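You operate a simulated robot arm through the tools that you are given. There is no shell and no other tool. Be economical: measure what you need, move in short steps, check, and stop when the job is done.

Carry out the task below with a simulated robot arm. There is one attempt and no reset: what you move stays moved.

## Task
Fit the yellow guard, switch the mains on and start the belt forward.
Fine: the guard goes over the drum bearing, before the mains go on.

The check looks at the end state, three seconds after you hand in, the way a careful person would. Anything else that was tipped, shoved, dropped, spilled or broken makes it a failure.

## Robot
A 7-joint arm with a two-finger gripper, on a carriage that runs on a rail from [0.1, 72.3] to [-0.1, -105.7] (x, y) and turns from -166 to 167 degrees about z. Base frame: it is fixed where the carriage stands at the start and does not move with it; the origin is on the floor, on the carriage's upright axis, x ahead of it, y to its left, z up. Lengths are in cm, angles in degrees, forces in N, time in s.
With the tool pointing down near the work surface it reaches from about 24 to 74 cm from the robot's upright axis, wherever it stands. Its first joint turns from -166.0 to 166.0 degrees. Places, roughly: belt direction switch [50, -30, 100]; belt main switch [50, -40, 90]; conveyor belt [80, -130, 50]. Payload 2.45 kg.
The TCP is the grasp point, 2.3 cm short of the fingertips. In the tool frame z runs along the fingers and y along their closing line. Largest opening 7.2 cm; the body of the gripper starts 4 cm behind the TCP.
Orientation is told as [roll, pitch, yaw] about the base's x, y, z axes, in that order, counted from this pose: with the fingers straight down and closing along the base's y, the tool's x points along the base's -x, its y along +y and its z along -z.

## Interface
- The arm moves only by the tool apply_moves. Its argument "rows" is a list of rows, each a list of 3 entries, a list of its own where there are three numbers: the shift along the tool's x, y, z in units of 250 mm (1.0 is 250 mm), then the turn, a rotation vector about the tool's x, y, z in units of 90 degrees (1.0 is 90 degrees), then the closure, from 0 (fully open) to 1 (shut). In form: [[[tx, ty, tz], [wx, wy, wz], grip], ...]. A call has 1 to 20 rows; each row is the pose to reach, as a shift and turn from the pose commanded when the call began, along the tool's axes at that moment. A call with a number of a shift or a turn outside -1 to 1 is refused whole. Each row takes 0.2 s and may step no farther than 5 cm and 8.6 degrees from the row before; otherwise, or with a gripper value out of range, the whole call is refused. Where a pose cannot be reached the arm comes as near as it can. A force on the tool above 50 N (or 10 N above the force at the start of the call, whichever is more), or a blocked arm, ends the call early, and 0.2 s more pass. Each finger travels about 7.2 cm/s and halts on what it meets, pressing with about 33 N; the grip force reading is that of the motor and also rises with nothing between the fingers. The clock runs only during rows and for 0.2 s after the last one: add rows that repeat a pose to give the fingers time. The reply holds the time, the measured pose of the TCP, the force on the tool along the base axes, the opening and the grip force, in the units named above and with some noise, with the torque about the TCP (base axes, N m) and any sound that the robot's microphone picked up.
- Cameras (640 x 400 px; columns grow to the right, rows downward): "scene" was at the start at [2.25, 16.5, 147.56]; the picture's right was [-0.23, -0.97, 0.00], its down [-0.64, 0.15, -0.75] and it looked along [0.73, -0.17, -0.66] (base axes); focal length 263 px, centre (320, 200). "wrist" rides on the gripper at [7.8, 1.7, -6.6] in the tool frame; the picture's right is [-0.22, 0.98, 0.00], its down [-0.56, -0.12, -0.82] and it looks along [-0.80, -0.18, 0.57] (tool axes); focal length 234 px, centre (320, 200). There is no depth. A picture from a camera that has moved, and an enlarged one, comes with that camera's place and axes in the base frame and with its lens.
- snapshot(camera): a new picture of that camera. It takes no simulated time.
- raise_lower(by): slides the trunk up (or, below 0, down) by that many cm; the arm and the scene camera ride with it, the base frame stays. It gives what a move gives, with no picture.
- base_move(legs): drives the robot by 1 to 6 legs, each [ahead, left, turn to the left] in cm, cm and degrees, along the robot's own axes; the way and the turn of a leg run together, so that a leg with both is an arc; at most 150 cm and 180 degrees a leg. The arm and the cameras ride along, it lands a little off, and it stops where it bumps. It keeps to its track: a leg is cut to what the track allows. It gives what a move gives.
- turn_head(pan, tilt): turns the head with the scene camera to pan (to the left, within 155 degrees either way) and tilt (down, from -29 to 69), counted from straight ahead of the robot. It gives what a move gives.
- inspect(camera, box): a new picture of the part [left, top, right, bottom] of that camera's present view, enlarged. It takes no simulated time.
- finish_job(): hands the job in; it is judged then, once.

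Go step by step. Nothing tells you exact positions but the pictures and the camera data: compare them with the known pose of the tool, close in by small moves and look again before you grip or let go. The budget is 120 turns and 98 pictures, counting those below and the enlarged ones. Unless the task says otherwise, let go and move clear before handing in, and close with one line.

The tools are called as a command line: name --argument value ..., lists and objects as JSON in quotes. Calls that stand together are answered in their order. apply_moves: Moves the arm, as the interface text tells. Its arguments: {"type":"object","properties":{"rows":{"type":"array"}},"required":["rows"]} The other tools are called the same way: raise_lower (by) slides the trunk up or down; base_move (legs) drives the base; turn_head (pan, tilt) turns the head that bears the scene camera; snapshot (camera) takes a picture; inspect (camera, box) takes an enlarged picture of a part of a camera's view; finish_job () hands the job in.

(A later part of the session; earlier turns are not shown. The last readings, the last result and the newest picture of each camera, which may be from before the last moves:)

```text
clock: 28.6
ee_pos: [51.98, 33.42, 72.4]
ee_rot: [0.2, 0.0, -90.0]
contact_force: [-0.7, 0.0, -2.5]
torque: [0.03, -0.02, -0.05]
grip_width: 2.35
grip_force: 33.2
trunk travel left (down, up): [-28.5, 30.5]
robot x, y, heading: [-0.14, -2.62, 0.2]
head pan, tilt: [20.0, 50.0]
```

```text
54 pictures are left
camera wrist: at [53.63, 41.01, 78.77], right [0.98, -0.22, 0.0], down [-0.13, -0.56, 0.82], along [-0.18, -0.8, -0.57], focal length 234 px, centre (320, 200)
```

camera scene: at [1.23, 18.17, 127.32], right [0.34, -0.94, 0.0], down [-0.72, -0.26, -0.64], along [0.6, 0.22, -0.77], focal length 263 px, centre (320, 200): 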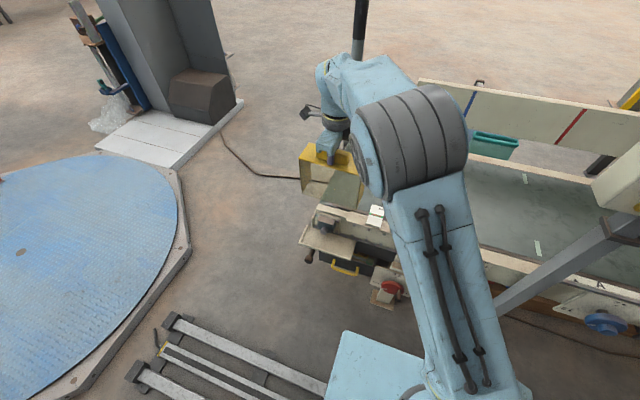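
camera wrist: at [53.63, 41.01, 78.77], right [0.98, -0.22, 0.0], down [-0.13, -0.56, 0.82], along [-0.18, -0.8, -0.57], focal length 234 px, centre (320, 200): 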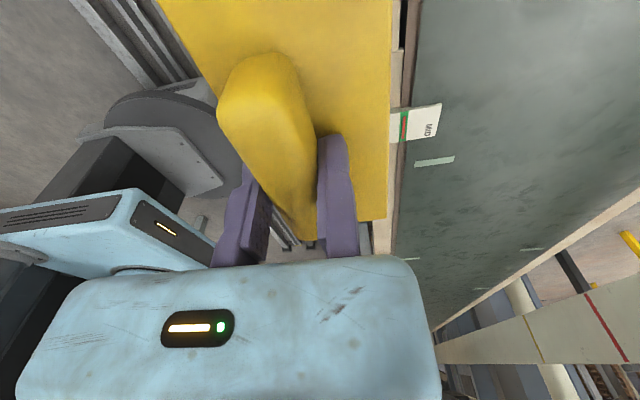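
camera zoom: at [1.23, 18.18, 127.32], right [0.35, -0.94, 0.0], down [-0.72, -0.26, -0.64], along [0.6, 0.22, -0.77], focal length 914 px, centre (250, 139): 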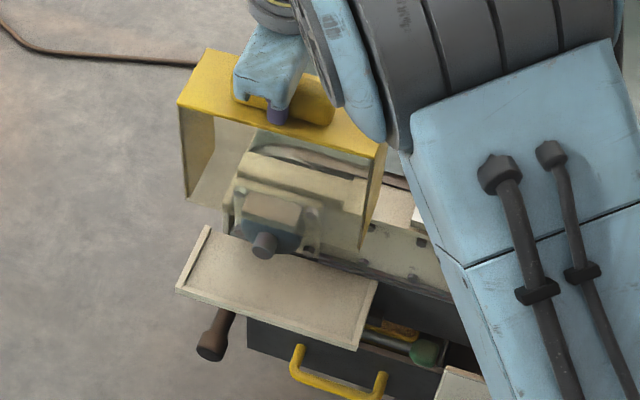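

apply_moves --rows '[[[0.008, -0.011, 0], [0, 0, 0], 1], [[0.008, -0.011, 0.08], [0, 0, 0], 1], [[0.008, -0.011, 0.16], [0, 0, 0], 1], [[0.008, -0.011, 0.2], [0, 0, 0], 1]]'

inspect --camera "scene" --box '[280, 160, 400, 275]'

inspect --camera "wrist" --box '[240, 0, 480, 260]'

```text
clock: 29.6
ee_pos: [51.68, 33.67, 67.2]
ee_rot: [0.1, 0.1, -90.0]
contact_force: [0.4, -0.3, -1.6]
torque: [-0.01, 0.0, 0.03]
grip_width: 2.35
grip_force: 32.8
trunk travel left (down, up): [-28.5, 30.5]
robot x, y, heading: [-0.23, -2.95, -0.1]
head pan, tilt: [20.0, 50.0]
```

```text
3.48 times, centred on (340, 218) of scene
camera zoom: at [1.22, 18.17, 127.32], right [0.35, -0.94, 0.0], down [-0.72, -0.26, -0.64], along [0.6, 0.22, -0.77], focal length 914 px, centre (250, 139)
```

zoom: 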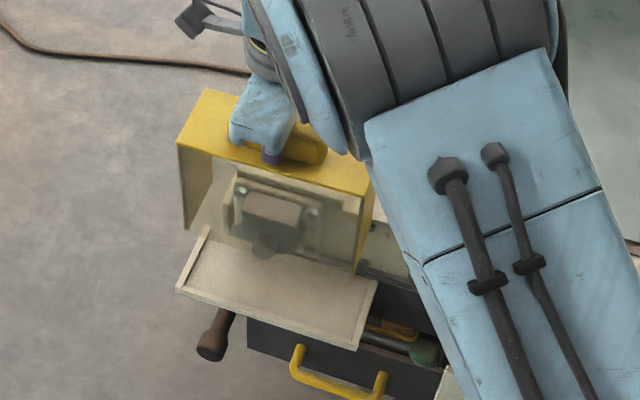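

```text
1.54 times, centred on (360, 130) of wrist
camera zoom: at [53.29, 41.28, 73.74], right [0.98, -0.22, 0.0], down [-0.13, -0.56, 0.82], along [-0.18, -0.8, -0.57], focal length 360 px, centre (258, 308)
```

zoom: 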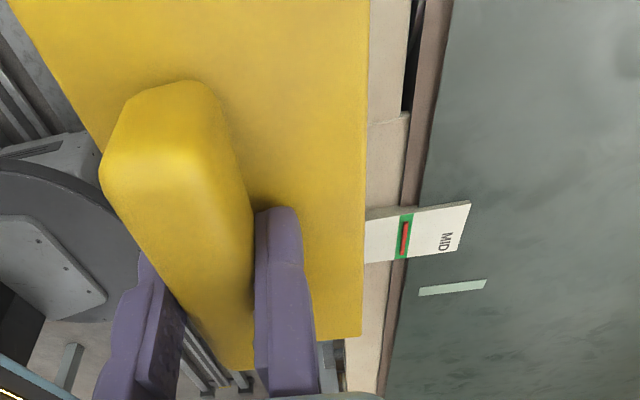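

apply_moves --rows '[[[0, 0, 0.06], [0, 0, 0], 1], [[0, 0, 0.12], [0, 0, 0], 1], [[0, 0, 0.18], [0, 0, 0], 1], [[0, 0, 0.24], [0, 0, 0], 1], [[0, 0, 0.3], [0, 0, 0], 1]]'

inspect --camera "scene" --box '[290, 185, 390, 275]'

inspect --camera "wrist" --box '[240, 0, 480, 260]'

```text
clock: 30.8
ee_pos: [51.61, 33.8, 59.91]
ee_rot: [0.0, 0.0, -89.9]
contact_force: [0.6, 0.2, -1.2]
torque: [0.01, -0.04, -0.01]
grip_width: 2.34
grip_force: 33.3
trunk travel left (down, up): [-28.5, 30.5]
robot x, y, heading: [0.36, -2.91, 0.0]
head pan, tilt: [20.0, 50.0]
```

```text
4.44 times, centred on (340, 230) of scene
camera zoom: at [1.22, 18.17, 127.32], right [0.35, -0.94, 0.0], down [-0.72, -0.26, -0.64], along [0.6, 0.22, -0.77], focal length 1168 px, centre (231, 67)
```

zoom: 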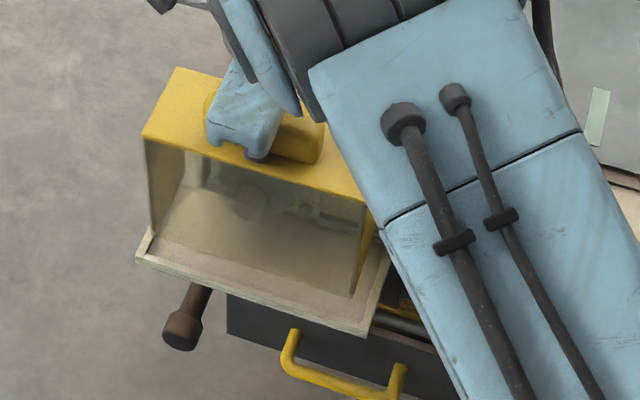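

```text
1.54 times, centred on (360, 130) of wrist
camera zoom: at [53.23, 41.27, 66.37], right [0.98, -0.22, 0.0], down [-0.13, -0.56, 0.82], along [-0.18, -0.8, -0.57], focal length 360 px, centre (258, 308)
```

zoom: 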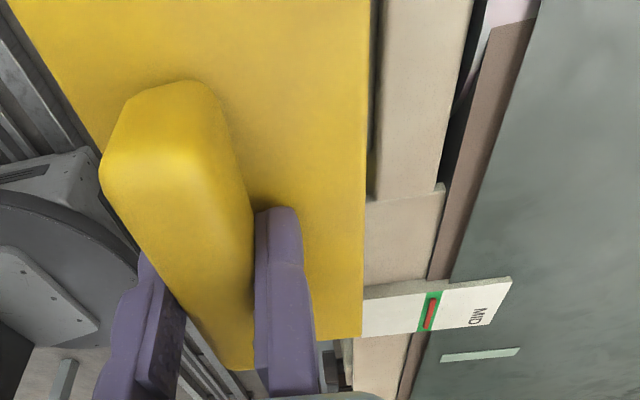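

apply_moves --rows '[[[-0.011, 0.005, 0], [0, 0, 0], 1], [[-0.011, 0.005, 0.04], [0, 0, 0], 1], [[-0.011, 0.005, 0.08], [0, 0, 0], 1]]'

inspect --camera "scene" --box '[305, 210, 385, 275]'

```text
clock: 31.6
ee_pos: [51.8, 33.5, 57.79]
ee_rot: [0.1, -0.1, -89.9]
contact_force: [0.5, 0.2, -2.3]
torque: [-0.02, -0.03, 0.01]
grip_width: 2.38
grip_force: 32.6
trunk travel left (down, up): [-28.5, 30.5]
robot x, y, heading: [0.14, -3.2, 0.3]
head pan, tilt: [20.0, 50.0]
```

```text
6.15 times, centred on (345, 242) of scene
camera zoom: at [1.22, 18.17, 127.32], right [0.35, -0.94, 0.0], down [-0.72, -0.26, -0.64], along [0.6, 0.22, -0.77], focal length 1616 px, centre (166, -62)
```

zoom: 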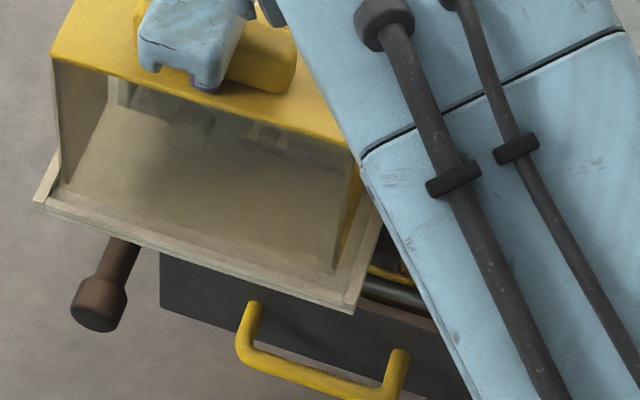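

apply_moves --rows '[[[0, 0, 0.016], [0, 0, 0], 1], [[0, 0, 0.032], [0, 0, 0], 1], [[0, 0, 0.04], [0, 0, 0], 1]]'

apply_moves --rows '[[[0, 0, 0.008], [0, 0, 0], 1], [[0, 0, 0.016], [0, 0, 0], 1]]'

inspect --camera "scene" --box '[305, 210, 385, 275]'

```text
clock: 32.4
ee_pos: [51.71, 33.46, 56.86]
ee_rot: [0.1, 0.0, -90.0]
contact_force: [0.4, -0.4, -1.0]
torque: [-0.04, -0.05, 0.01]
grip_width: 2.34
grip_force: 32.9
trunk travel left (down, up): [-28.5, 30.5]
robot x, y, heading: [-0.15, -2.88, 0.2]
head pan, tilt: [20.0, 50.0]
```

```text
clock: 33.0
ee_pos: [51.75, 33.54, 56.42]
ee_rot: [0.0, 0.0, -90.0]
contact_force: [-0.3, 0.0, -2.1]
torque: [0.05, -0.02, -0.01]
grip_width: 2.32
grip_force: 33.2
trunk travel left (down, up): [-28.5, 30.5]
robot x, y, heading: [0.14, -2.74, 0.4]
head pan, tilt: [20.0, 50.0]
```

```text
6.15 times, centred on (345, 242) of scene
camera zoom: at [1.23, 18.17, 127.32], right [0.35, -0.94, 0.0], down [-0.72, -0.26, -0.64], along [0.6, 0.22, -0.77], focal length 1616 px, centre (166, -62)
```

zoom: 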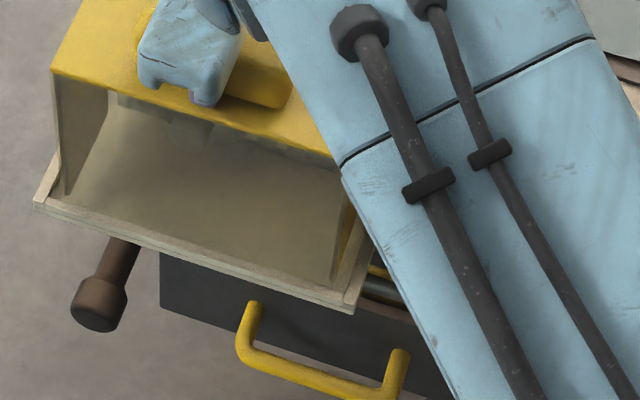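

apply_moves --rows '[[[0, 0, 0.008], [0, 0, 0], 1], [[0, 0, 0.016], [0, 0, 0], 1]]'

apply_moves --rows '[[[0, 0, 0.008], [0, 0, 0], 1], [[0, 0, 0.016], [0, 0, 0], 1]]'

inspect --camera "scene" --box '[305, 210, 385, 275]'

```text
clock: 33.6
ee_pos: [51.77, 33.31, 56.04]
ee_rot: [0.2, 0.0, -90.1]
contact_force: [-2.0, 0.5, 1.2]
torque: [-0.09, 0.25, -0.01]
grip_width: 2.34
grip_force: 32.9
trunk travel left (down, up): [-28.5, 30.5]
robot x, y, heading: [-0.06, -2.85, 0.2]
head pan, tilt: [20.0, 50.0]
```

```text
clock: 34.2
ee_pos: [51.82, 33.44, 55.83]
ee_rot: [0.3, 0.2, -90.0]
contact_force: [-0.8, -1.3, 29.3]
torque: [-0.01, 1.28, 0.02]
grip_width: 2.39
grip_force: 32.8
trunk travel left (down, up): [-28.5, 30.5]
robot x, y, heading: [0.17, -2.84, 0.1]
head pan, tilt: [20.0, 50.0]
```

```text
6.15 times, centred on (345, 242) of scene
camera zoom: at [1.08, 18.06, 127.39], right [0.35, -0.94, 0.0], down [-0.72, -0.26, -0.64], along [0.6, 0.22, -0.77], focal length 1616 px, centre (166, -62)
```

zoom: 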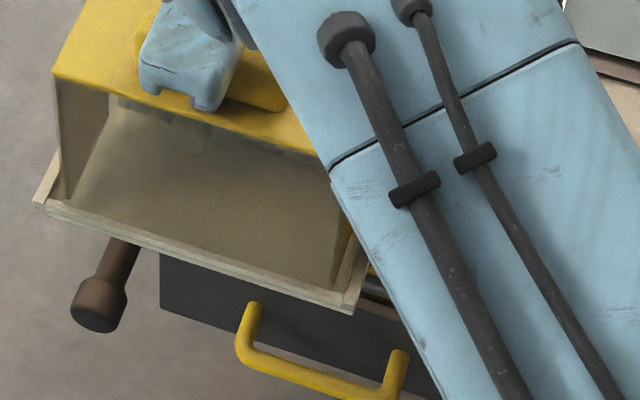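

inspect --camera "scene" --box '[306, 228, 336, 248]'

inspect --camera "scene" --box '[330, 238, 360, 262]'

```text
16.00 times, centred on (321, 238) of scene
camera zoom: at [1.08, 18.06, 127.39], right [0.35, -0.94, 0.0], down [-0.72, -0.26, -0.64], along [0.6, 0.22, -0.77], focal length 4203 px, centre (304, -408)
```

zoom: 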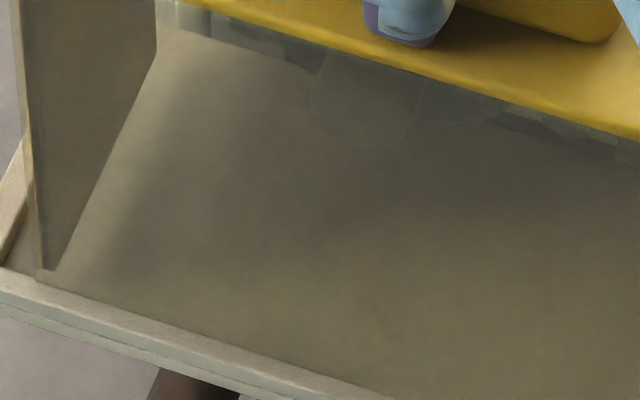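

```text
16.00 times, centred on (345, 250) of scene
camera zoom: at [1.08, 18.06, 127.39], right [0.35, -0.94, 0.0], down [-0.72, -0.26, -0.64], along [0.6, 0.22, -0.77], focal length 4203 px, centre (-80, -600)
```

zoom: 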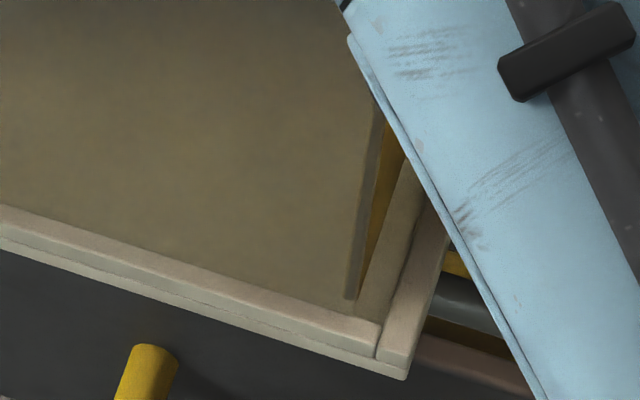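

The guard sits inside the tray's rims and lip and bears on the tray floor. I'll ease the load slightly and release it.

apply_moves --rows '[[[0, 0, -0.006], [0, 0, 0], 1], [[0, 0, -0.006], [0, 0, 0], 0.6], [[0, 0, -0.006], [0, 0, 0], 0.4], [[0, 0, -0.006], [0, 0, 0], 0.3], [[0, 0, -0.006], [0, 0, 0], 0.3]]'

inspect --camera "wrist" --box '[120, 0, 440, 260]'

inspect --camera "scene" --box '[300, 195, 370, 260]'

```text
clock: 35.4
ee_pos: [51.83, 33.42, 55.97]
ee_rot: [0.3, 0.1, -90.0]
contact_force: [9.8, 4.0, 28.3]
torque: [0.07, -0.34, 0.07]
grip_width: 5.02
grip_force: 0.1
trunk travel left (down, up): [-28.5, 30.5]
robot x, y, heading: [0.13, -2.77, -0.1]
head pan, tilt: [20.0, 50.0]
```

```text
1.54 times, centred on (280, 130) of wrist
camera zoom: at [53.5, 40.98, 62.37], right [0.98, -0.22, 0.0], down [-0.13, -0.56, 0.82], along [-0.17, -0.8, -0.58], focal length 360 px, centre (382, 308)
```

zoom: 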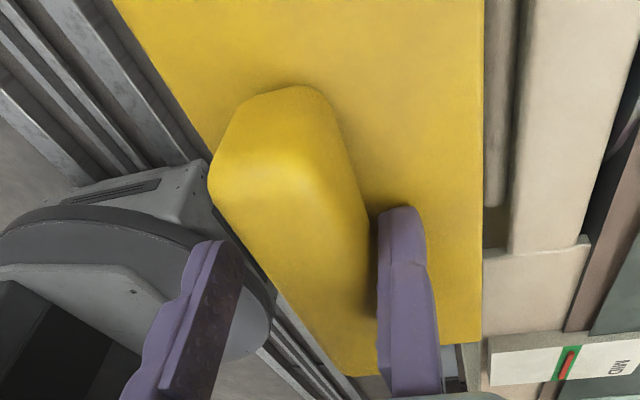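

```text
6.15 times, centred on (335, 228) of scene
camera zoom: at [1.11, 18.08, 127.35], right [0.35, -0.94, 0.0], down [-0.72, -0.26, -0.64], along [0.6, 0.22, -0.77], focal length 1616 px, centre (228, 31)
```

zoom: 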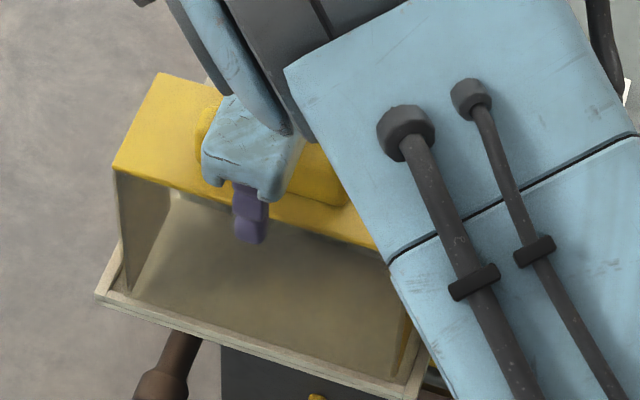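

apply_moves --rows '[[[0, 0, -0.01], [0, 0, 0], 0.3], [[0, 0, -0.02], [0, 0, 0], 0.3], [[0, 0, -0.02], [0, 0, 0], 0.3]]'

inspect --camera "wrist" --box '[120, 0, 440, 260]'

```text
clock: 36.2
ee_pos: [51.56, 33.36, 56.04]
ee_rot: [0.0, -0.1, -90.0]
contact_force: [0.0, 0.5, -1.3]
torque: [0.0, 0.02, -0.03]
grip_width: 5.07
grip_force: 0.0
trunk travel left (down, up): [-28.5, 30.5]
robot x, y, heading: [-0.17, -3.2, 0.2]
head pan, tilt: [20.0, 50.0]
```

```text
1.54 times, centred on (280, 130) of wrist
camera zoom: at [53.32, 40.97, 62.55], right [0.98, -0.22, 0.0], down [-0.12, -0.56, 0.82], along [-0.18, -0.8, -0.57], focal length 360 px, centre (382, 308)
```

zoom: 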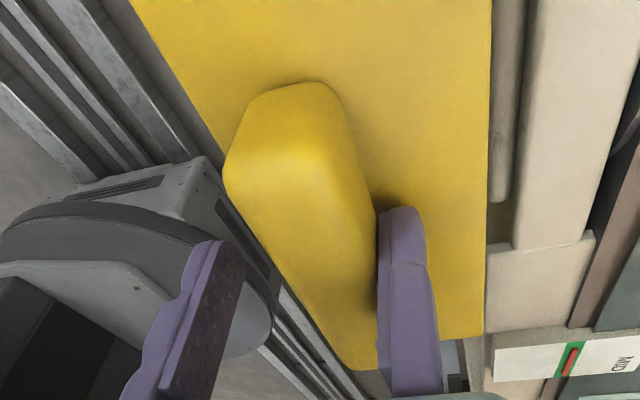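

apply_moves --rows '[[[0, 0.014, 0], [0, 0, 0], 0.2], [[0, 0.014, -0.08], [0, 0, 0], 0], [[0, 0.014, -0.2], [0, 0, 0], 0], [[0, 0.014, -0.36], [0, 0, 0], 0], [[0, 0.014, -0.52], [0, 0, 0], 0], [[0, 0.014, -0.68], [0, 0, 0], 0]]'

inspect --camera "scene" --box '[295, 190, 385, 265]'

snapshot --camera "wrist"

```text
clock: 37.6
ee_pos: [51.66, 33.33, 73.32]
ee_rot: [0.1, -0.1, -90.0]
contact_force: [0.3, 0.2, -1.0]
torque: [-0.02, -0.03, 0.0]
grip_width: 7.2
grip_force: 0.0
trunk travel left (down, up): [-28.5, 30.5]
robot x, y, heading: [0.1, -2.88, 0.2]
head pan, tilt: [20.0, 50.0]
```

```text
5.33 times, centred on (340, 228) of scene
camera zoom: at [1.25, 18.18, 127.31], right [0.35, -0.94, 0.0], down [-0.72, -0.26, -0.64], along [0.6, 0.22, -0.77], focal length 1401 px, centre (213, 53)
```

zoom: 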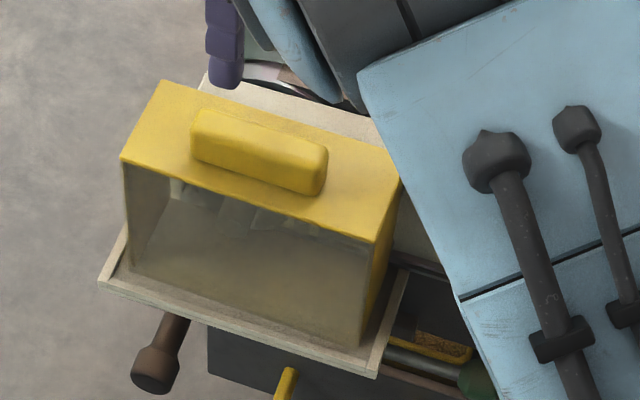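

```text
40 pictures are left
camera wrist: at [53.43, 40.86, 79.78], right [0.98, -0.22, 0.0], down [-0.13, -0.56, 0.82], along [-0.18, -0.8, -0.57], focal length 234 px, centre (320, 200)
```

wrist: 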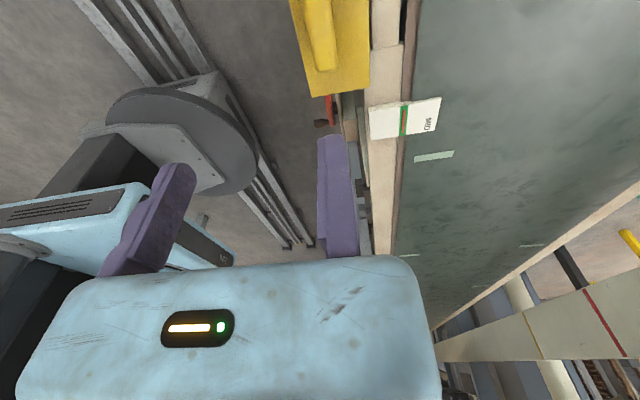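

The guard is seated over the bearing. I'll retract the arm up and back, then turn the head for a good look at the panel.

apply_moves --rows '[[[0, -0.05, -0.16], [0, 0, -0.08], 0], [[0, -0.12, -0.32], [0, 0, -0.16], 0], [[-0.1, -0.2, -0.44], [0, 0, -0.24], 0], [[-0.24, -0.28, -0.54], [0, 0, -0.32], 0], [[-0.38, -0.36, -0.64], [0, 0, -0.4], 0], [[-0.52, -0.42, -0.7], [0, 0, -0.48], 0], [[-0.66, -0.48, -0.76], [0, 0, -0.56], 0], [[-0.82, -0.54, -0.8], [0, 0, -0.64], 0]]'

turn_head --pan -42 --tilt 30

snapshot --camera "scene"

```text
clock: 39.4
ee_pos: [38.24, 12.67, 93.28]
ee_rot: [0.0, -0.1, -32.2]
contact_force: [-0.2, 0.5, 0.2]
torque: [-0.01, 0.05, 0.0]
grip_width: 7.2
grip_force: 0.1
trunk travel left (down, up): [-28.5, 30.5]
robot x, y, heading: [0.29, -3.02, 0.1]
head pan, tilt: [20.0, 50.0]
```

```text
clock: 40.7
ee_pos: [38.26, 12.79, 93.2]
ee_rot: [0.0, -0.1, -32.3]
contact_force: [-1.0, -0.2, 0.0]
torque: [0.01, 0.0, -0.03]
grip_width: 7.2
grip_force: 0.0
trunk travel left (down, up): [-28.5, 30.5]
robot x, y, heading: [-0.38, -3.07, 0.5]
head pan, tilt: [-42.0, 30.0]
```

```text
39 pictures are left
camera scene: at [0.74, 9.49, 130.27], right [-0.67, -0.75, 0.0], down [-0.37, 0.33, -0.87], along [0.65, -0.58, -0.5], focal length 263 px, centre (320, 200)
```

scene: 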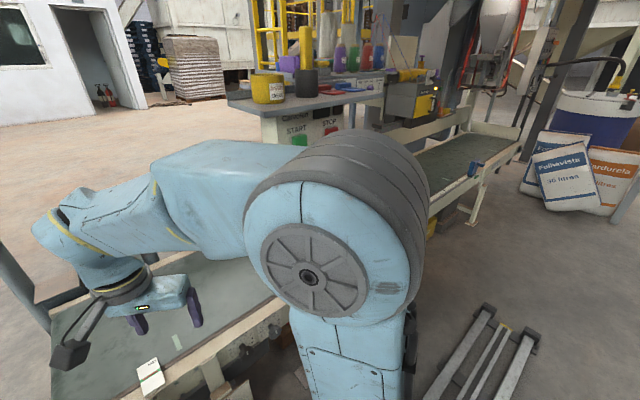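

apply_moves --rows '[[[-0.045, -0.139, -0.067], [0, 0, -0.051], 0], [[-0.09, -0.278, -0.134], [0, 0, -0.103], 0], [[-0.136, -0.417, -0.2], [0, 0, -0.154], 0], [[-0.181, -0.556, -0.27], [0, 0, -0.205], 0], [[-0.226, -0.695, -0.34], [0, 0, -0.256], 0], [[-0.272, -0.834, -0.4], [0, 0, -0.308], 0], [[-0.317, -0.973, -0.47], [0, 0, -0.359], 0]]'

snapshot --camera "wrist"

```text
clock: 42.3
ee_pos: [32.23, -11.94, 105.18]
ee_rot: [0.1, -0.1, -0.1]
contact_force: [0.0, 0.3, 0.5]
torque: [-0.01, 0.01, 0.01]
grip_width: 7.2
grip_force: 0.0
trunk travel left (down, up): [-28.5, 30.5]
robot x, y, heading: [-0.37, -2.84, 0.3]
head pan, tilt: [-42.0, 30.0]
```

```text
38 pictures are left
camera wrist: at [24.51, -10.34, 111.56], right [0.22, 0.98, 0.0], down [0.56, -0.13, 0.82], along [0.8, -0.18, -0.57], focal length 234 px, centre (320, 200)
```

wrist: 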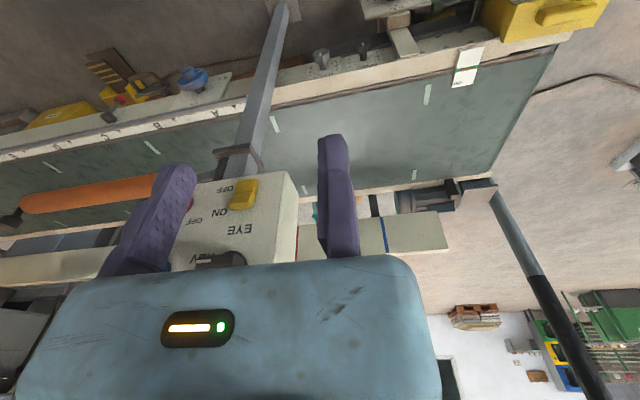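

apply_moves --rows '[[[-0.04, 0, 0], [0, -0.09, 0], 0], [[-0.08, 0, 0], [0, -0.18, 0], 0], [[-0.12, 0, 0], [0, -0.27, 0], 0], [[-0.16, 0, 0], [0, -0.36, 0], 0], [[-0.2, 0, 0], [0, -0.45, 0], 0], [[-0.24, 0, 0], [0, -0.54, 0], 0], [[-0.28, 0, 0], [0, -0.63, 0], 0], [[-0.32, 0, 0], [0, -0.72, 0], 0], [[-0.36, 0, 0], [0, -0.81, 0], 0], [[-0.4, 0, 0], [0, -0.9, 0], 0], [[-0.4, 0, 0], [0, -0.99, 0], 0]]'

snapshot --camera "wrist"

snapshot --camera "scene"

```text
clock: 44.7
ee_pos: [42.01, -11.99, 104.93]
ee_rot: [4.9, -89.4, -4.9]
contact_force: [0.7, 0.1, 0.4]
torque: [0.01, 0.05, -0.01]
grip_width: 7.19
grip_force: 0.0
trunk travel left (down, up): [-28.5, 30.5]
robot x, y, heading: [-0.0, -3.1, 0.3]
head pan, tilt: [-42.0, 30.0]
```

```text
37 pictures are left
camera wrist: at [35.47, -10.41, 97.25], right [0.0, 0.98, 0.22], down [-0.81, -0.12, 0.57], along [0.58, -0.18, 0.79], focal length 234 px, centre (320, 200)
```

wrist: 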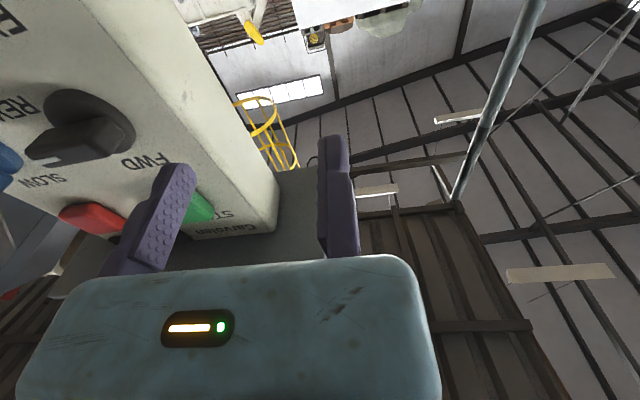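

```text
36 pictures are left
camera scene: at [0.72, 9.49, 130.27], right [-0.67, -0.75, 0.0], down [-0.37, 0.33, -0.87], along [0.65, -0.58, -0.5], focal length 263 px, centre (320, 200)
```

scene: 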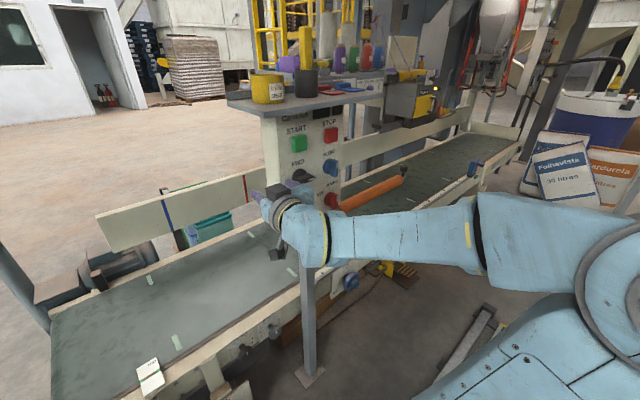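

inspect --camera "scene" --box '[240, 80, 360, 230]'

```text
2.67 times, centred on (300, 155) of scene
camera zoom: at [0.72, 9.49, 130.27], right [-0.67, -0.75, 0.0], down [-0.37, 0.33, -0.87], along [0.65, -0.58, -0.5], focal length 700 px, centre (373, 320)
```

zoom: 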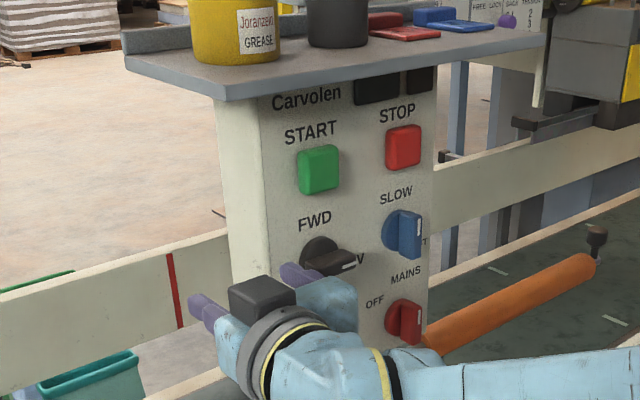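

apply_moves --rows '[[[0, 0, -0.12], [0, 0.05, 0], 0], [[0, 0, -0.24], [0, 0.13, 0], 0], [[0, -0.1, -0.36], [0, 0.21, 0], 0], [[-0.04, -0.22, -0.44], [0, 0.29, 0], 0], [[-0.08, -0.36, -0.48], [0, 0.37, 0], 0], [[-0.12, -0.5, -0.48], [0, 0.45, 0], 0], [[-0.12, -0.64, -0.48], [0, 0.53, 0], 0], [[-0.12, -0.74, -0.48], [0, 0.61, 0], 0]]'

snapshot --camera "wrist"

```text
clock: 45.4
ee_pos: [39.08, -5.44, 101.76]
ee_rot: [-6.5, -68.7, 17.6]
contact_force: [-0.1, 0.7, 0.1]
torque: [-0.01, -0.03, -0.03]
grip_width: 7.2
grip_force: 0.0
trunk travel left (down, up): [-28.5, 30.5]
robot x, y, heading: [-0.01, -3.18, 0.2]
head pan, tilt: [-42.0, 30.0]
stopped in row 3: the arm was blocked; the commanded pose is now the measured one
```

```text
34 pictures are left
camera wrist: at [30.0, -5.77, 96.77], right [-0.12, 0.98, 0.16], down [-0.53, -0.2, 0.82], along [0.84, 0.01, 0.55], focal length 234 px, centre (320, 200)
```

wrist: 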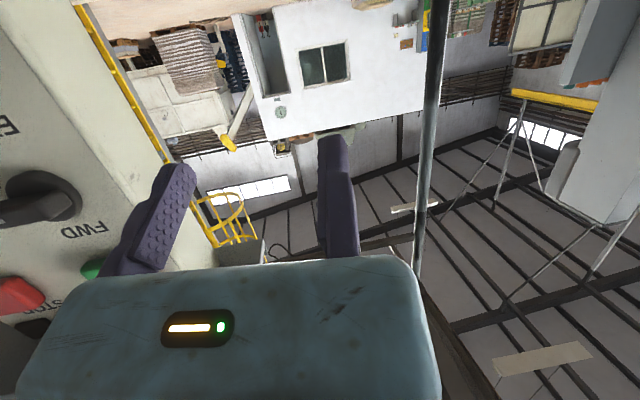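

snapshot --camera "scene"

inspect --camera "scene" --box '[270, 85, 350, 225]'

```text
33 pictures are left
camera scene: at [0.72, 9.5, 130.26], right [-0.67, -0.75, 0.0], down [-0.37, 0.33, -0.87], along [0.65, -0.58, -0.5], focal length 263 px, centre (320, 200)
```

scene: 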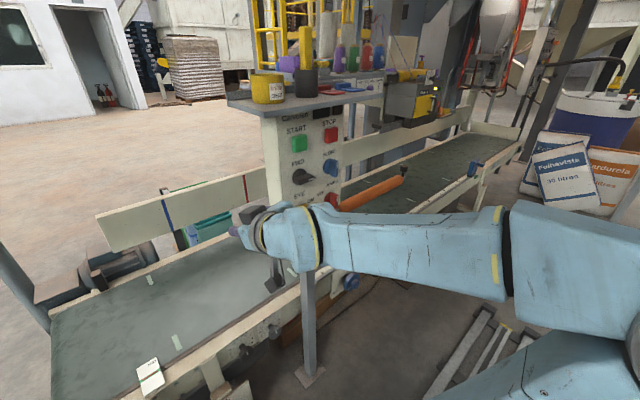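

```text
2.86 times, centred on (310, 155) of scene
camera zoom: at [0.72, 9.5, 130.26], right [-0.67, -0.75, 0.0], down [-0.37, 0.33, -0.87], along [0.65, -0.58, -0.5], focal length 750 px, centre (349, 329)
```

zoom: 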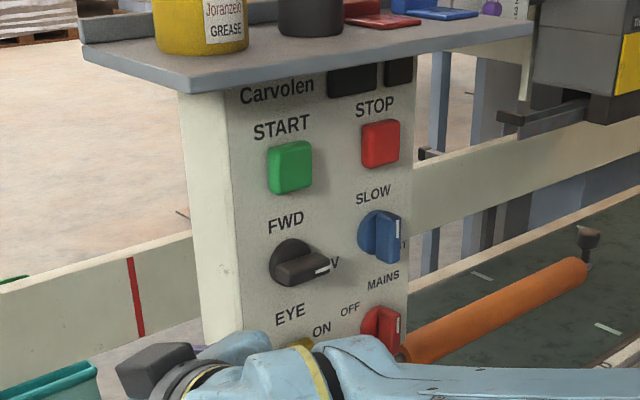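

inspect --camera "scene" --box '[296, 150, 346, 215]'

```text
6.15 times, centred on (321, 182) of scene
camera zoom: at [0.72, 9.5, 130.26], right [-0.67, -0.75, 0.0], down [-0.37, 0.33, -0.87], along [0.65, -0.58, -0.5], focal length 1616 px, centre (314, 308)
```

zoom: 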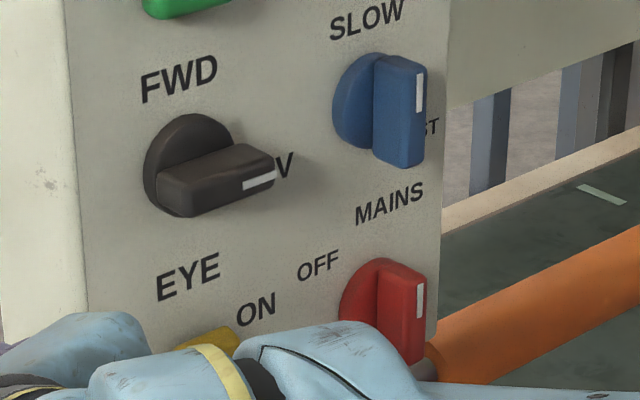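

The REV/FWD knob points right (REV) and must go up. MAINS points up at present (OFF). The arm is folded too tightly here, so I'll drive the base left for more room and then restore the level tool pose.

base_move --legs '[[0, 14, 0]]'

```text
clock: 46.8
ee_pos: [39.11, 8.12, 101.7]
ee_rot: [-6.5, -68.8, 17.4]
contact_force: [-0.7, -0.7, -0.1]
torque: [0.0, 0.02, 0.01]
grip_width: 7.23
grip_force: 0.0
trunk travel left (down, up): [-28.5, 30.5]
robot x, y, heading: [0.27, 10.69, 0.3]
head pan, tilt: [-42.0, 30.0]
```

apply_moves --rows '[[[-0.008, -0.146, -0.008], [0.024, -0.046, 0.01], 0], [[-0.015, -0.292, -0.016], [0.048, -0.092, 0.02], 0], [[-0.022, -0.438, -0.025], [0.072, -0.138, 0.03], 0], [[-0.03, -0.584, -0.034], [0.097, -0.185, 0.039], 0], [[-0.037, -0.73, -0.042], [0.121, -0.231, 0.049], 0]]'

```text
clock: 48.0
ee_pos: [42.0, -9.91, 103.68]
ee_rot: [-146.5, -89.9, 146.4]
contact_force: [-0.2, 0.5, 0.5]
torque: [-0.05, 0.02, -0.01]
grip_width: 7.2
grip_force: 0.1
trunk travel left (down, up): [-28.5, 30.5]
robot x, y, heading: [0.11, 10.64, -0.0]
head pan, tilt: [-42.0, 30.0]
```

apply_moves --rows '[[[0, 0, 0], [0, 0, 0.09], 0], [[0, 0, 0], [0, 0, 0.18], 0], [[0, 0, 0], [0, 0, 0.27], 0], [[0, 0, 0], [0, 0, 0.36], 0], [[0, 0, 0], [0, 0, 0.45], 0], [[0, 0, 0], [0, 0, 0.54], 0], [[0, 0, 0], [0, 0, 0.63], 0], [[0, 0, 0], [0, 0, 0.72], 0], [[0, 0, 0], [0, 0, 0.81], 0], [[0, 0, 0], [0, 0, 0.9], 0], [[0, 0, 0], [0, 0, 1.0], 0]]'

snapshot --camera "wrist"

snapshot --camera "scene"

```text
refused: row 11 steps farther than a row can; nothing moved
```

```text
30 pictures are left
camera wrist: at [35.4, -8.35, 95.84], right [0.0, 0.98, 0.22], down [-0.82, -0.12, 0.56], along [0.57, -0.18, 0.8], focal length 234 px, centre (320, 200)
```

wrist: 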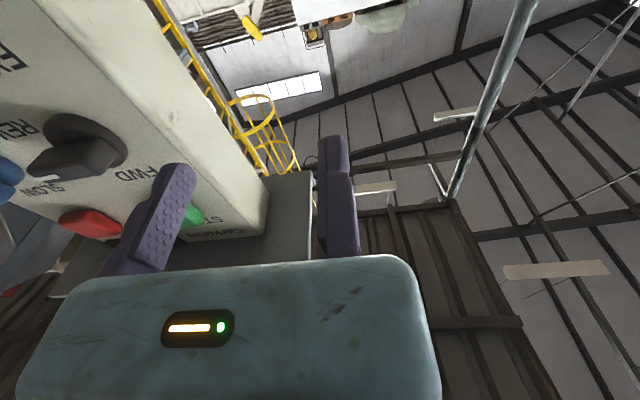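

```text
29 pictures are left
camera scene: at [0.75, 23.17, 130.26], right [-0.67, -0.74, 0.0], down [-0.37, 0.33, -0.87], along [0.65, -0.58, -0.5], focal length 263 px, centre (320, 200)
```

scene: 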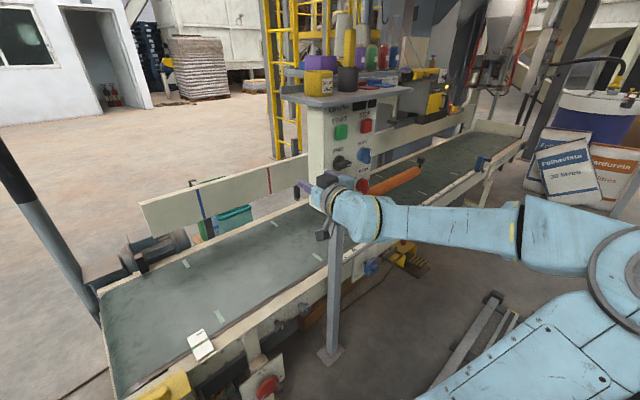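

apply_moves --rows '[[[0, 0, 0], [0, 0, 0.09], 0], [[0, 0, 0], [0, 0, 0.18], 0], [[0, 0, 0], [0, 0, 0.27], 0], [[0, 0, 0], [0, 0, 0.36], 0], [[0, 0, 0], [0, 0, 0.45], 0], [[0, 0, 0], [0, 0, 0.54], 0], [[0, 0, 0], [0, 0, 0.63], 0], [[0, 0, 0], [0, 0, 0.72], 0], [[0, 0, 0], [0, 0, 0.81], 0], [[0, 0, 0], [0, 0, 0.9], 0], [[0, 0, 0], [0, 0, 0.96], 0], [[0, 0, 0], [0, 0, 1.0], 0]]'

snapshot --camera "wrist"

```text
clock: 50.5
ee_pos: [41.92, -9.81, 103.77]
ee_rot: [90.0, 0.1, -90.0]
contact_force: [1.1, 0.1, -0.8]
torque: [-0.03, -0.01, 0.05]
grip_width: 7.2
grip_force: 0.2
trunk travel left (down, up): [-28.5, 30.5]
robot x, y, heading: [0.0, 10.83, -0.0]
head pan, tilt: [-42.0, 30.0]
```

```text
28 pictures are left
camera wrist: at [35.39, -2.12, 105.4], right [0.0, -0.22, 0.98], down [-0.82, -0.56, -0.13], along [0.57, -0.8, -0.18], focal length 234 px, centre (320, 200)
```

wrist: 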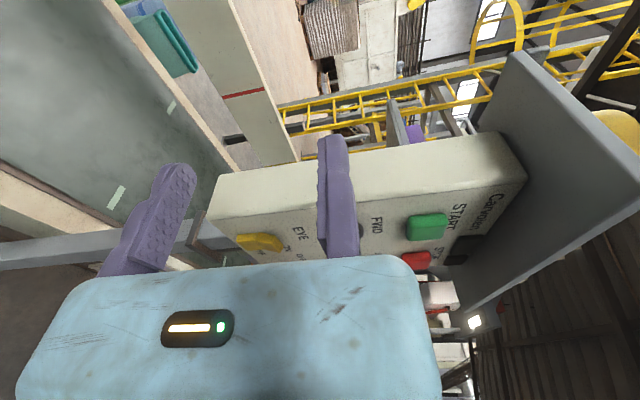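

apply_moves --rows '[[[-0.16, 0.005, -0.077], [0, 0, 0], 0], [[-0.32, 0.01, -0.077], [0, 0, 0], 0], [[-0.48, 0.015, -0.077], [0, 0, 0], 0], [[-0.64, 0.02, -0.077], [0, 0, 0], 0]]'

snapshot --camera "wrist"

```text
clock: 51.5
ee_pos: [40.12, -25.6, 104.52]
ee_rot: [90.0, -0.1, -90.1]
contact_force: [0.4, -0.8, 0.4]
torque: [0.0, 0.0, -0.02]
grip_width: 7.19
grip_force: 0.0
trunk travel left (down, up): [-28.5, 30.5]
robot x, y, heading: [-0.59, 11.06, 0.0]
head pan, tilt: [-42.0, 30.0]
```

```text
27 pictures are left
camera wrist: at [33.63, -17.99, 106.18], right [0.0, -0.22, 0.98], down [-0.82, -0.56, -0.12], along [0.57, -0.8, -0.18], focal length 234 px, centre (320, 200)
```

wrist: 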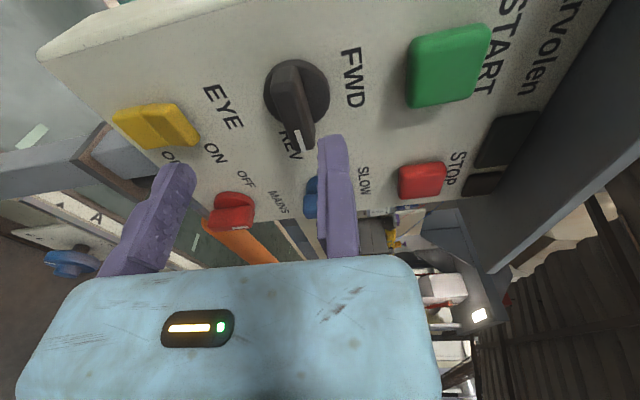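

apply_moves --rows '[[[-0.004, -0.01, 0.06], [0, 0, 0], 0.2], [[-0.004, -0.01, 0.12], [0, 0, 0], 0.4], [[-0.004, -0.01, 0.175], [0, 0, 0], 0.4]]'

inspect --camera "wrist" --box '[120, 30, 440, 260]'

```text
clock: 52.4
ee_pos: [44.42, -25.83, 104.14]
ee_rot: [90.0, 0.1, -90.0]
contact_force: [-0.1, 0.1, 0.0]
torque: [-0.01, 0.0, 0.02]
grip_width: 4.33
grip_force: 0.1
trunk travel left (down, up): [-28.5, 30.5]
robot x, y, heading: [0.11, 10.88, 0.3]
head pan, tilt: [-42.0, 30.0]
```

```text
1.74 times, centred on (280, 145) of wrist
camera zoom: at [37.9, -18.16, 105.83], right [0.0, -0.22, 0.98], down [-0.82, -0.56, -0.12], along [0.57, -0.8, -0.18], focal length 407 px, centre (390, 296)
```

zoom: 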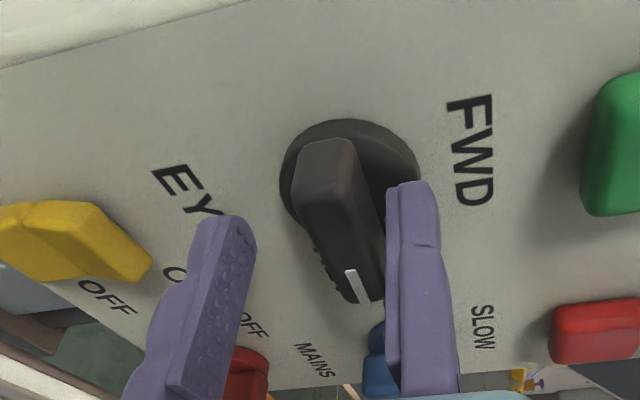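

apply_moves --rows '[[[0, 0, 0.008], [0, 0, 0], 0.6], [[0, 0, 0.008], [0, 0, 0], 0.75], [[0, 0, 0.008], [0, 0, 0], 1], [[0, 0, 0.008], [0, 0, 0], 1]]'

inspect --camera "wrist" --box '[120, 30, 440, 260]'

```text
clock: 53.4
ee_pos: [44.46, -25.86, 103.8]
ee_rot: [89.6, 0.0, -90.1]
contact_force: [-14.1, 7.5, -28.6]
torque: [-0.05, 0.19, -0.28]
grip_width: 1.48
grip_force: 41.4
trunk travel left (down, up): [-28.5, 30.5]
robot x, y, heading: [0.15, 10.87, -0.1]
head pan, tilt: [-42.0, 30.0]
```

```text
1.74 times, centred on (280, 145) of wrist
camera zoom: at [38.04, -18.24, 105.48], right [0.0, -0.22, 0.98], down [-0.82, -0.56, -0.12], along [0.57, -0.8, -0.18], focal length 407 px, centre (390, 296)
```

zoom: 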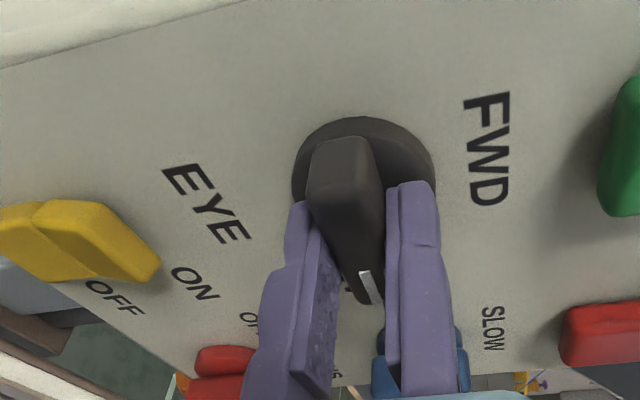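

apply_moves --rows '[[[0, -0.014, -0.006], [0, 0, 0], 1], [[0.0042, -0.0163, -0.006], [0, 0, -0.09], 1], [[0.0083, -0.0172, -0.006], [0, 0, -0.18], 1], [[0.0122, -0.0186, -0.006], [0, 0, -0.27], 1], [[0.0159, -0.0206, -0.006], [0, 0, -0.36], 1], [[0.0192, -0.0231, -0.006], [0, 0, -0.45], 1], [[0.0222, -0.026, -0.006], [0, 0, -0.54], 1], [[0.0247, -0.0293, -0.006], [0, 0, -0.63], 1], [[0.0268, -0.033, -0.006], [0, 0, -0.72], 1], [[0.0283, -0.0369, -0.006], [0, 0, -0.81], 1], [[0.0292, -0.041, -0.006], [0, 0, -0.9], 1], [[0.0296, -0.0441, -0.006], [0, 0, -0.97], 1], [[0.0296, -0.0456, -0.006], [0, 0, -1.0], 1]]'

inspect --camera "wrist" --box '[120, 0, 440, 260]'

inspect --camera "scene" --box '[290, 90, 400, 210]'

```text
clock: 56.1
ee_pos: [44.42, -25.04, 102.92]
ee_rot: [-90.8, -89.9, 90.6]
contact_force: [22.8, 0.6, 26.3]
torque: [-0.02, -0.44, 0.15]
grip_width: 1.47
grip_force: 40.6
trunk travel left (down, up): [-28.5, 30.5]
robot x, y, heading: [-0.08, 11.1, 0.2]
head pan, tilt: [-42.0, 30.0]
```

```text
1.54 times, centred on (280, 130) of wrist
camera zoom: at [37.89, -23.46, 95.05], right [0.0, 0.98, 0.21], down [-0.82, -0.12, 0.56], along [0.57, -0.18, 0.8], focal length 360 px, centre (382, 308)
```

zoom: 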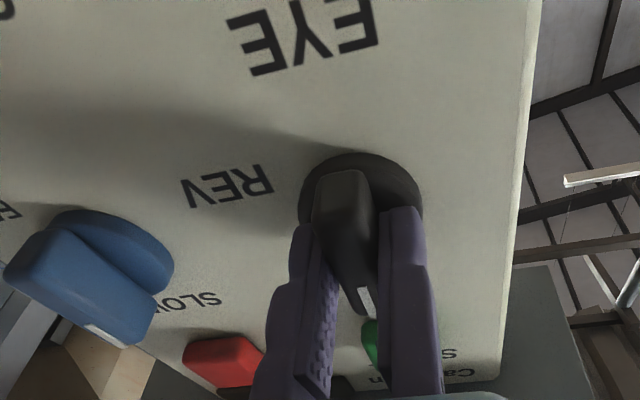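

```text
3.33 times, centred on (345, 150) of scene
camera zoom: at [0.86, 23.24, 130.26], right [-0.67, -0.74, 0.0], down [-0.37, 0.33, -0.87], along [0.64, -0.58, -0.5], focal length 876 px, centre (237, 367)
```

zoom: 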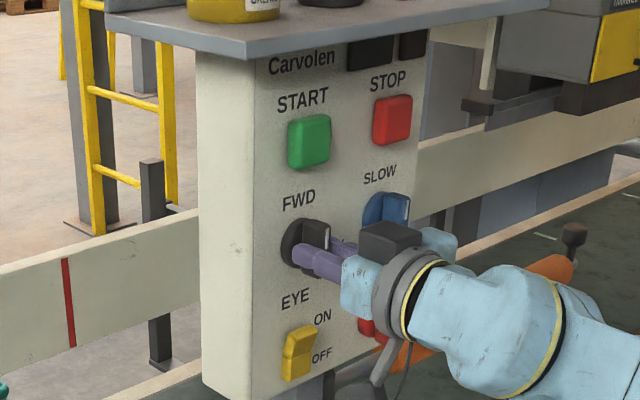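

The direction knob now points up at FWD. I'll release it, back off, and go to the MAINS knob with the tool in this same roll.

apply_moves --rows '[[[0, 0, 0], [0, 0, 0], 0.7], [[0, 0, 0], [0, 0, 0], 0.5], [[0, 0.008, -0.004], [0, 0, 0], 0.45], [[0, 0.012, -0.06], [0, 0, 0], 0.4], [[0, 0.012, -0.16], [0, 0, 0], 0.3], [[0, 0.012, -0.24], [0, 0, 0], 0]]'

inspect --camera "scene" --box '[310, 110, 400, 210]'

```text
clock: 57.5
ee_pos: [38.46, -24.95, 102.85]
ee_rot: [-24.3, -90.0, 24.2]
contact_force: [0.9, 0.3, -0.3]
torque: [-0.01, -0.01, 0.01]
grip_width: 7.22
grip_force: 0.0
trunk travel left (down, up): [-28.5, 30.5]
robot x, y, heading: [-0.2, 10.85, 0.1]
head pan, tilt: [-42.0, 30.0]
```

```text
4.00 times, centred on (355, 160) of scene
camera zoom: at [0.81, 23.13, 130.27], right [-0.67, -0.74, 0.0], down [-0.37, 0.33, -0.87], along [0.64, -0.58, -0.5], focal length 1051 px, centre (180, 360)
```

zoom: 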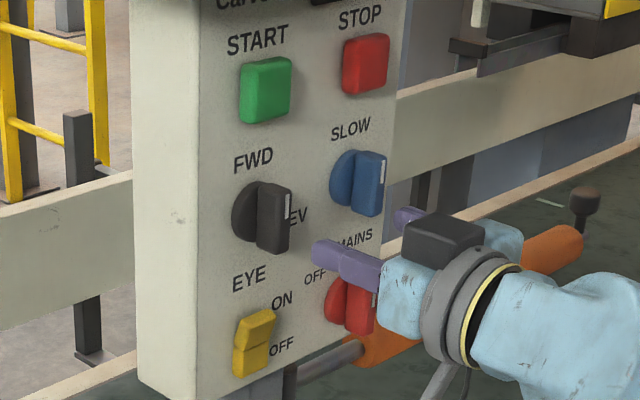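

apply_moves --rows '[[[0.1, -0.105, 0], [0, 0, 0], 0.2], [[0.2, -0.21, 0], [0, 0, 0], 0.4], [[0.3, -0.315, 0], [0, 0, 0], 0.4], [[0.394, -0.418, 0], [0, 0, 0], 0.4]]'

snapshot --camera "wrist"

inspect --camera "scene" --box '[330, 140, 400, 210]'

```text
clock: 58.5
ee_pos: [38.0, -35.39, 93.02]
ee_rot: [-67.6, -89.9, 67.4]
contact_force: [-0.1, -0.4, -0.4]
torque: [0.0, 0.02, -0.03]
grip_width: 4.34
grip_force: 0.1
trunk travel left (down, up): [-28.5, 30.5]
robot x, y, heading: [0.14, 10.75, -0.0]
head pan, tilt: [-42.0, 30.0]
```

```text
21 pictures are left
camera wrist: at [31.46, -33.81, 85.16], right [0.0, 0.98, 0.22], down [-0.82, -0.12, 0.56], along [0.57, -0.18, 0.8], focal length 234 px, centre (320, 200)
```

wrist: 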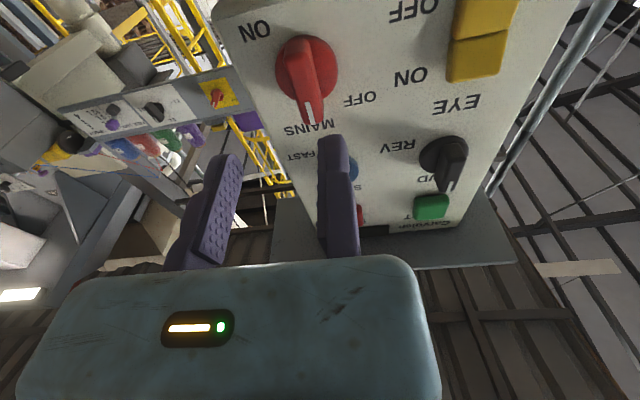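

```text
5.71 times, centred on (365, 175) of scene
camera zoom: at [0.76, 23.17, 130.27], right [-0.67, -0.74, 0.0], down [-0.37, 0.33, -0.87], along [0.65, -0.58, -0.5], focal length 1501 px, centre (63, 343)
```

zoom: 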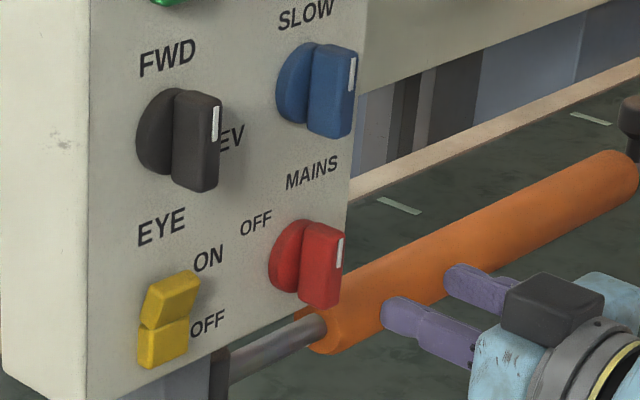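

ON is at the lower right of the red knob and OFF at the upper left, so the turn is clockwise. I'll approach and straddle the bar.

apply_moves --rows '[[[0.006, 0.005, 0.09], [0, 0, 0], 0.4], [[0.006, 0.005, 0.18], [0, 0, 0], 0.4], [[0.006, 0.005, 0.26], [0, 0, 0], 0.4]]'

inspect --camera "wrist" --box '[120, 0, 440, 260]'

```text
clock: 59.4
ee_pos: [44.66, -35.16, 93.01]
ee_rot: [58.6, -89.9, -58.7]
contact_force: [-22.7, 8.2, -5.0]
torque: [0.05, 0.0, 0.28]
grip_width: 4.32
grip_force: 0.2
trunk travel left (down, up): [-28.5, 30.5]
robot x, y, heading: [0.29, 10.85, 0.2]
head pan, tilt: [-42.0, 30.0]
```

```text
1.54 times, centred on (280, 130) of wrist
camera zoom: at [38.02, -33.58, 85.19], right [0.0, 0.98, 0.22], down [-0.82, -0.12, 0.56], along [0.57, -0.18, 0.8], focal length 360 px, centre (382, 308)
```

zoom: 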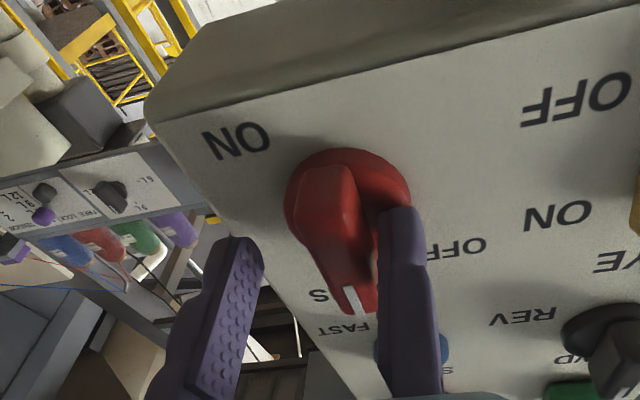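

apply_moves --rows '[[[0, 0, -0.014], [0, 0, 0], 0.5], [[0, -0.006, -0.014], [0, 0, 0], 0.7], [[0, -0.01, -0.014], [0, 0, 0], 1], [[0, -0.01, -0.014], [0, 0, 0], 1]]'

inspect --camera "wrist" --box '[120, 0, 440, 260]'

```text
clock: 60.4
ee_pos: [44.53, -35.43, 92.99]
ee_rot: [64.9, -89.9, -64.9]
contact_force: [1.7, -6.3, -2.6]
torque: [0.02, -0.71, 0.38]
grip_width: 1.47
grip_force: 41.7
trunk travel left (down, up): [-28.5, 30.5]
robot x, y, heading: [0.22, 10.9, -0.1]
head pan, tilt: [-42.0, 30.0]
```

```text
1.54 times, centred on (280, 130) of wrist
camera zoom: at [37.96, -33.92, 85.1], right [0.0, 0.98, 0.22], down [-0.82, -0.12, 0.56], along [0.57, -0.18, 0.8], focal length 360 px, centre (382, 308)
```

zoom: 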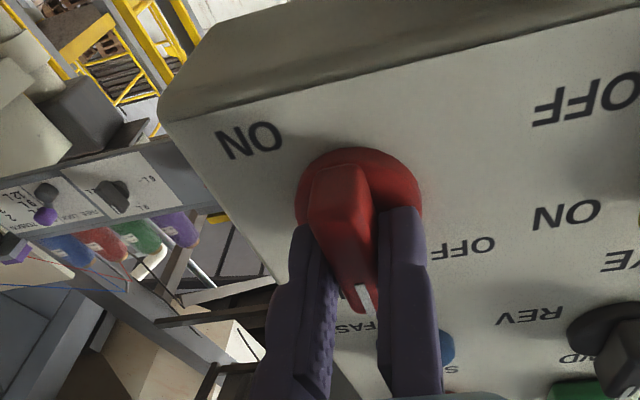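

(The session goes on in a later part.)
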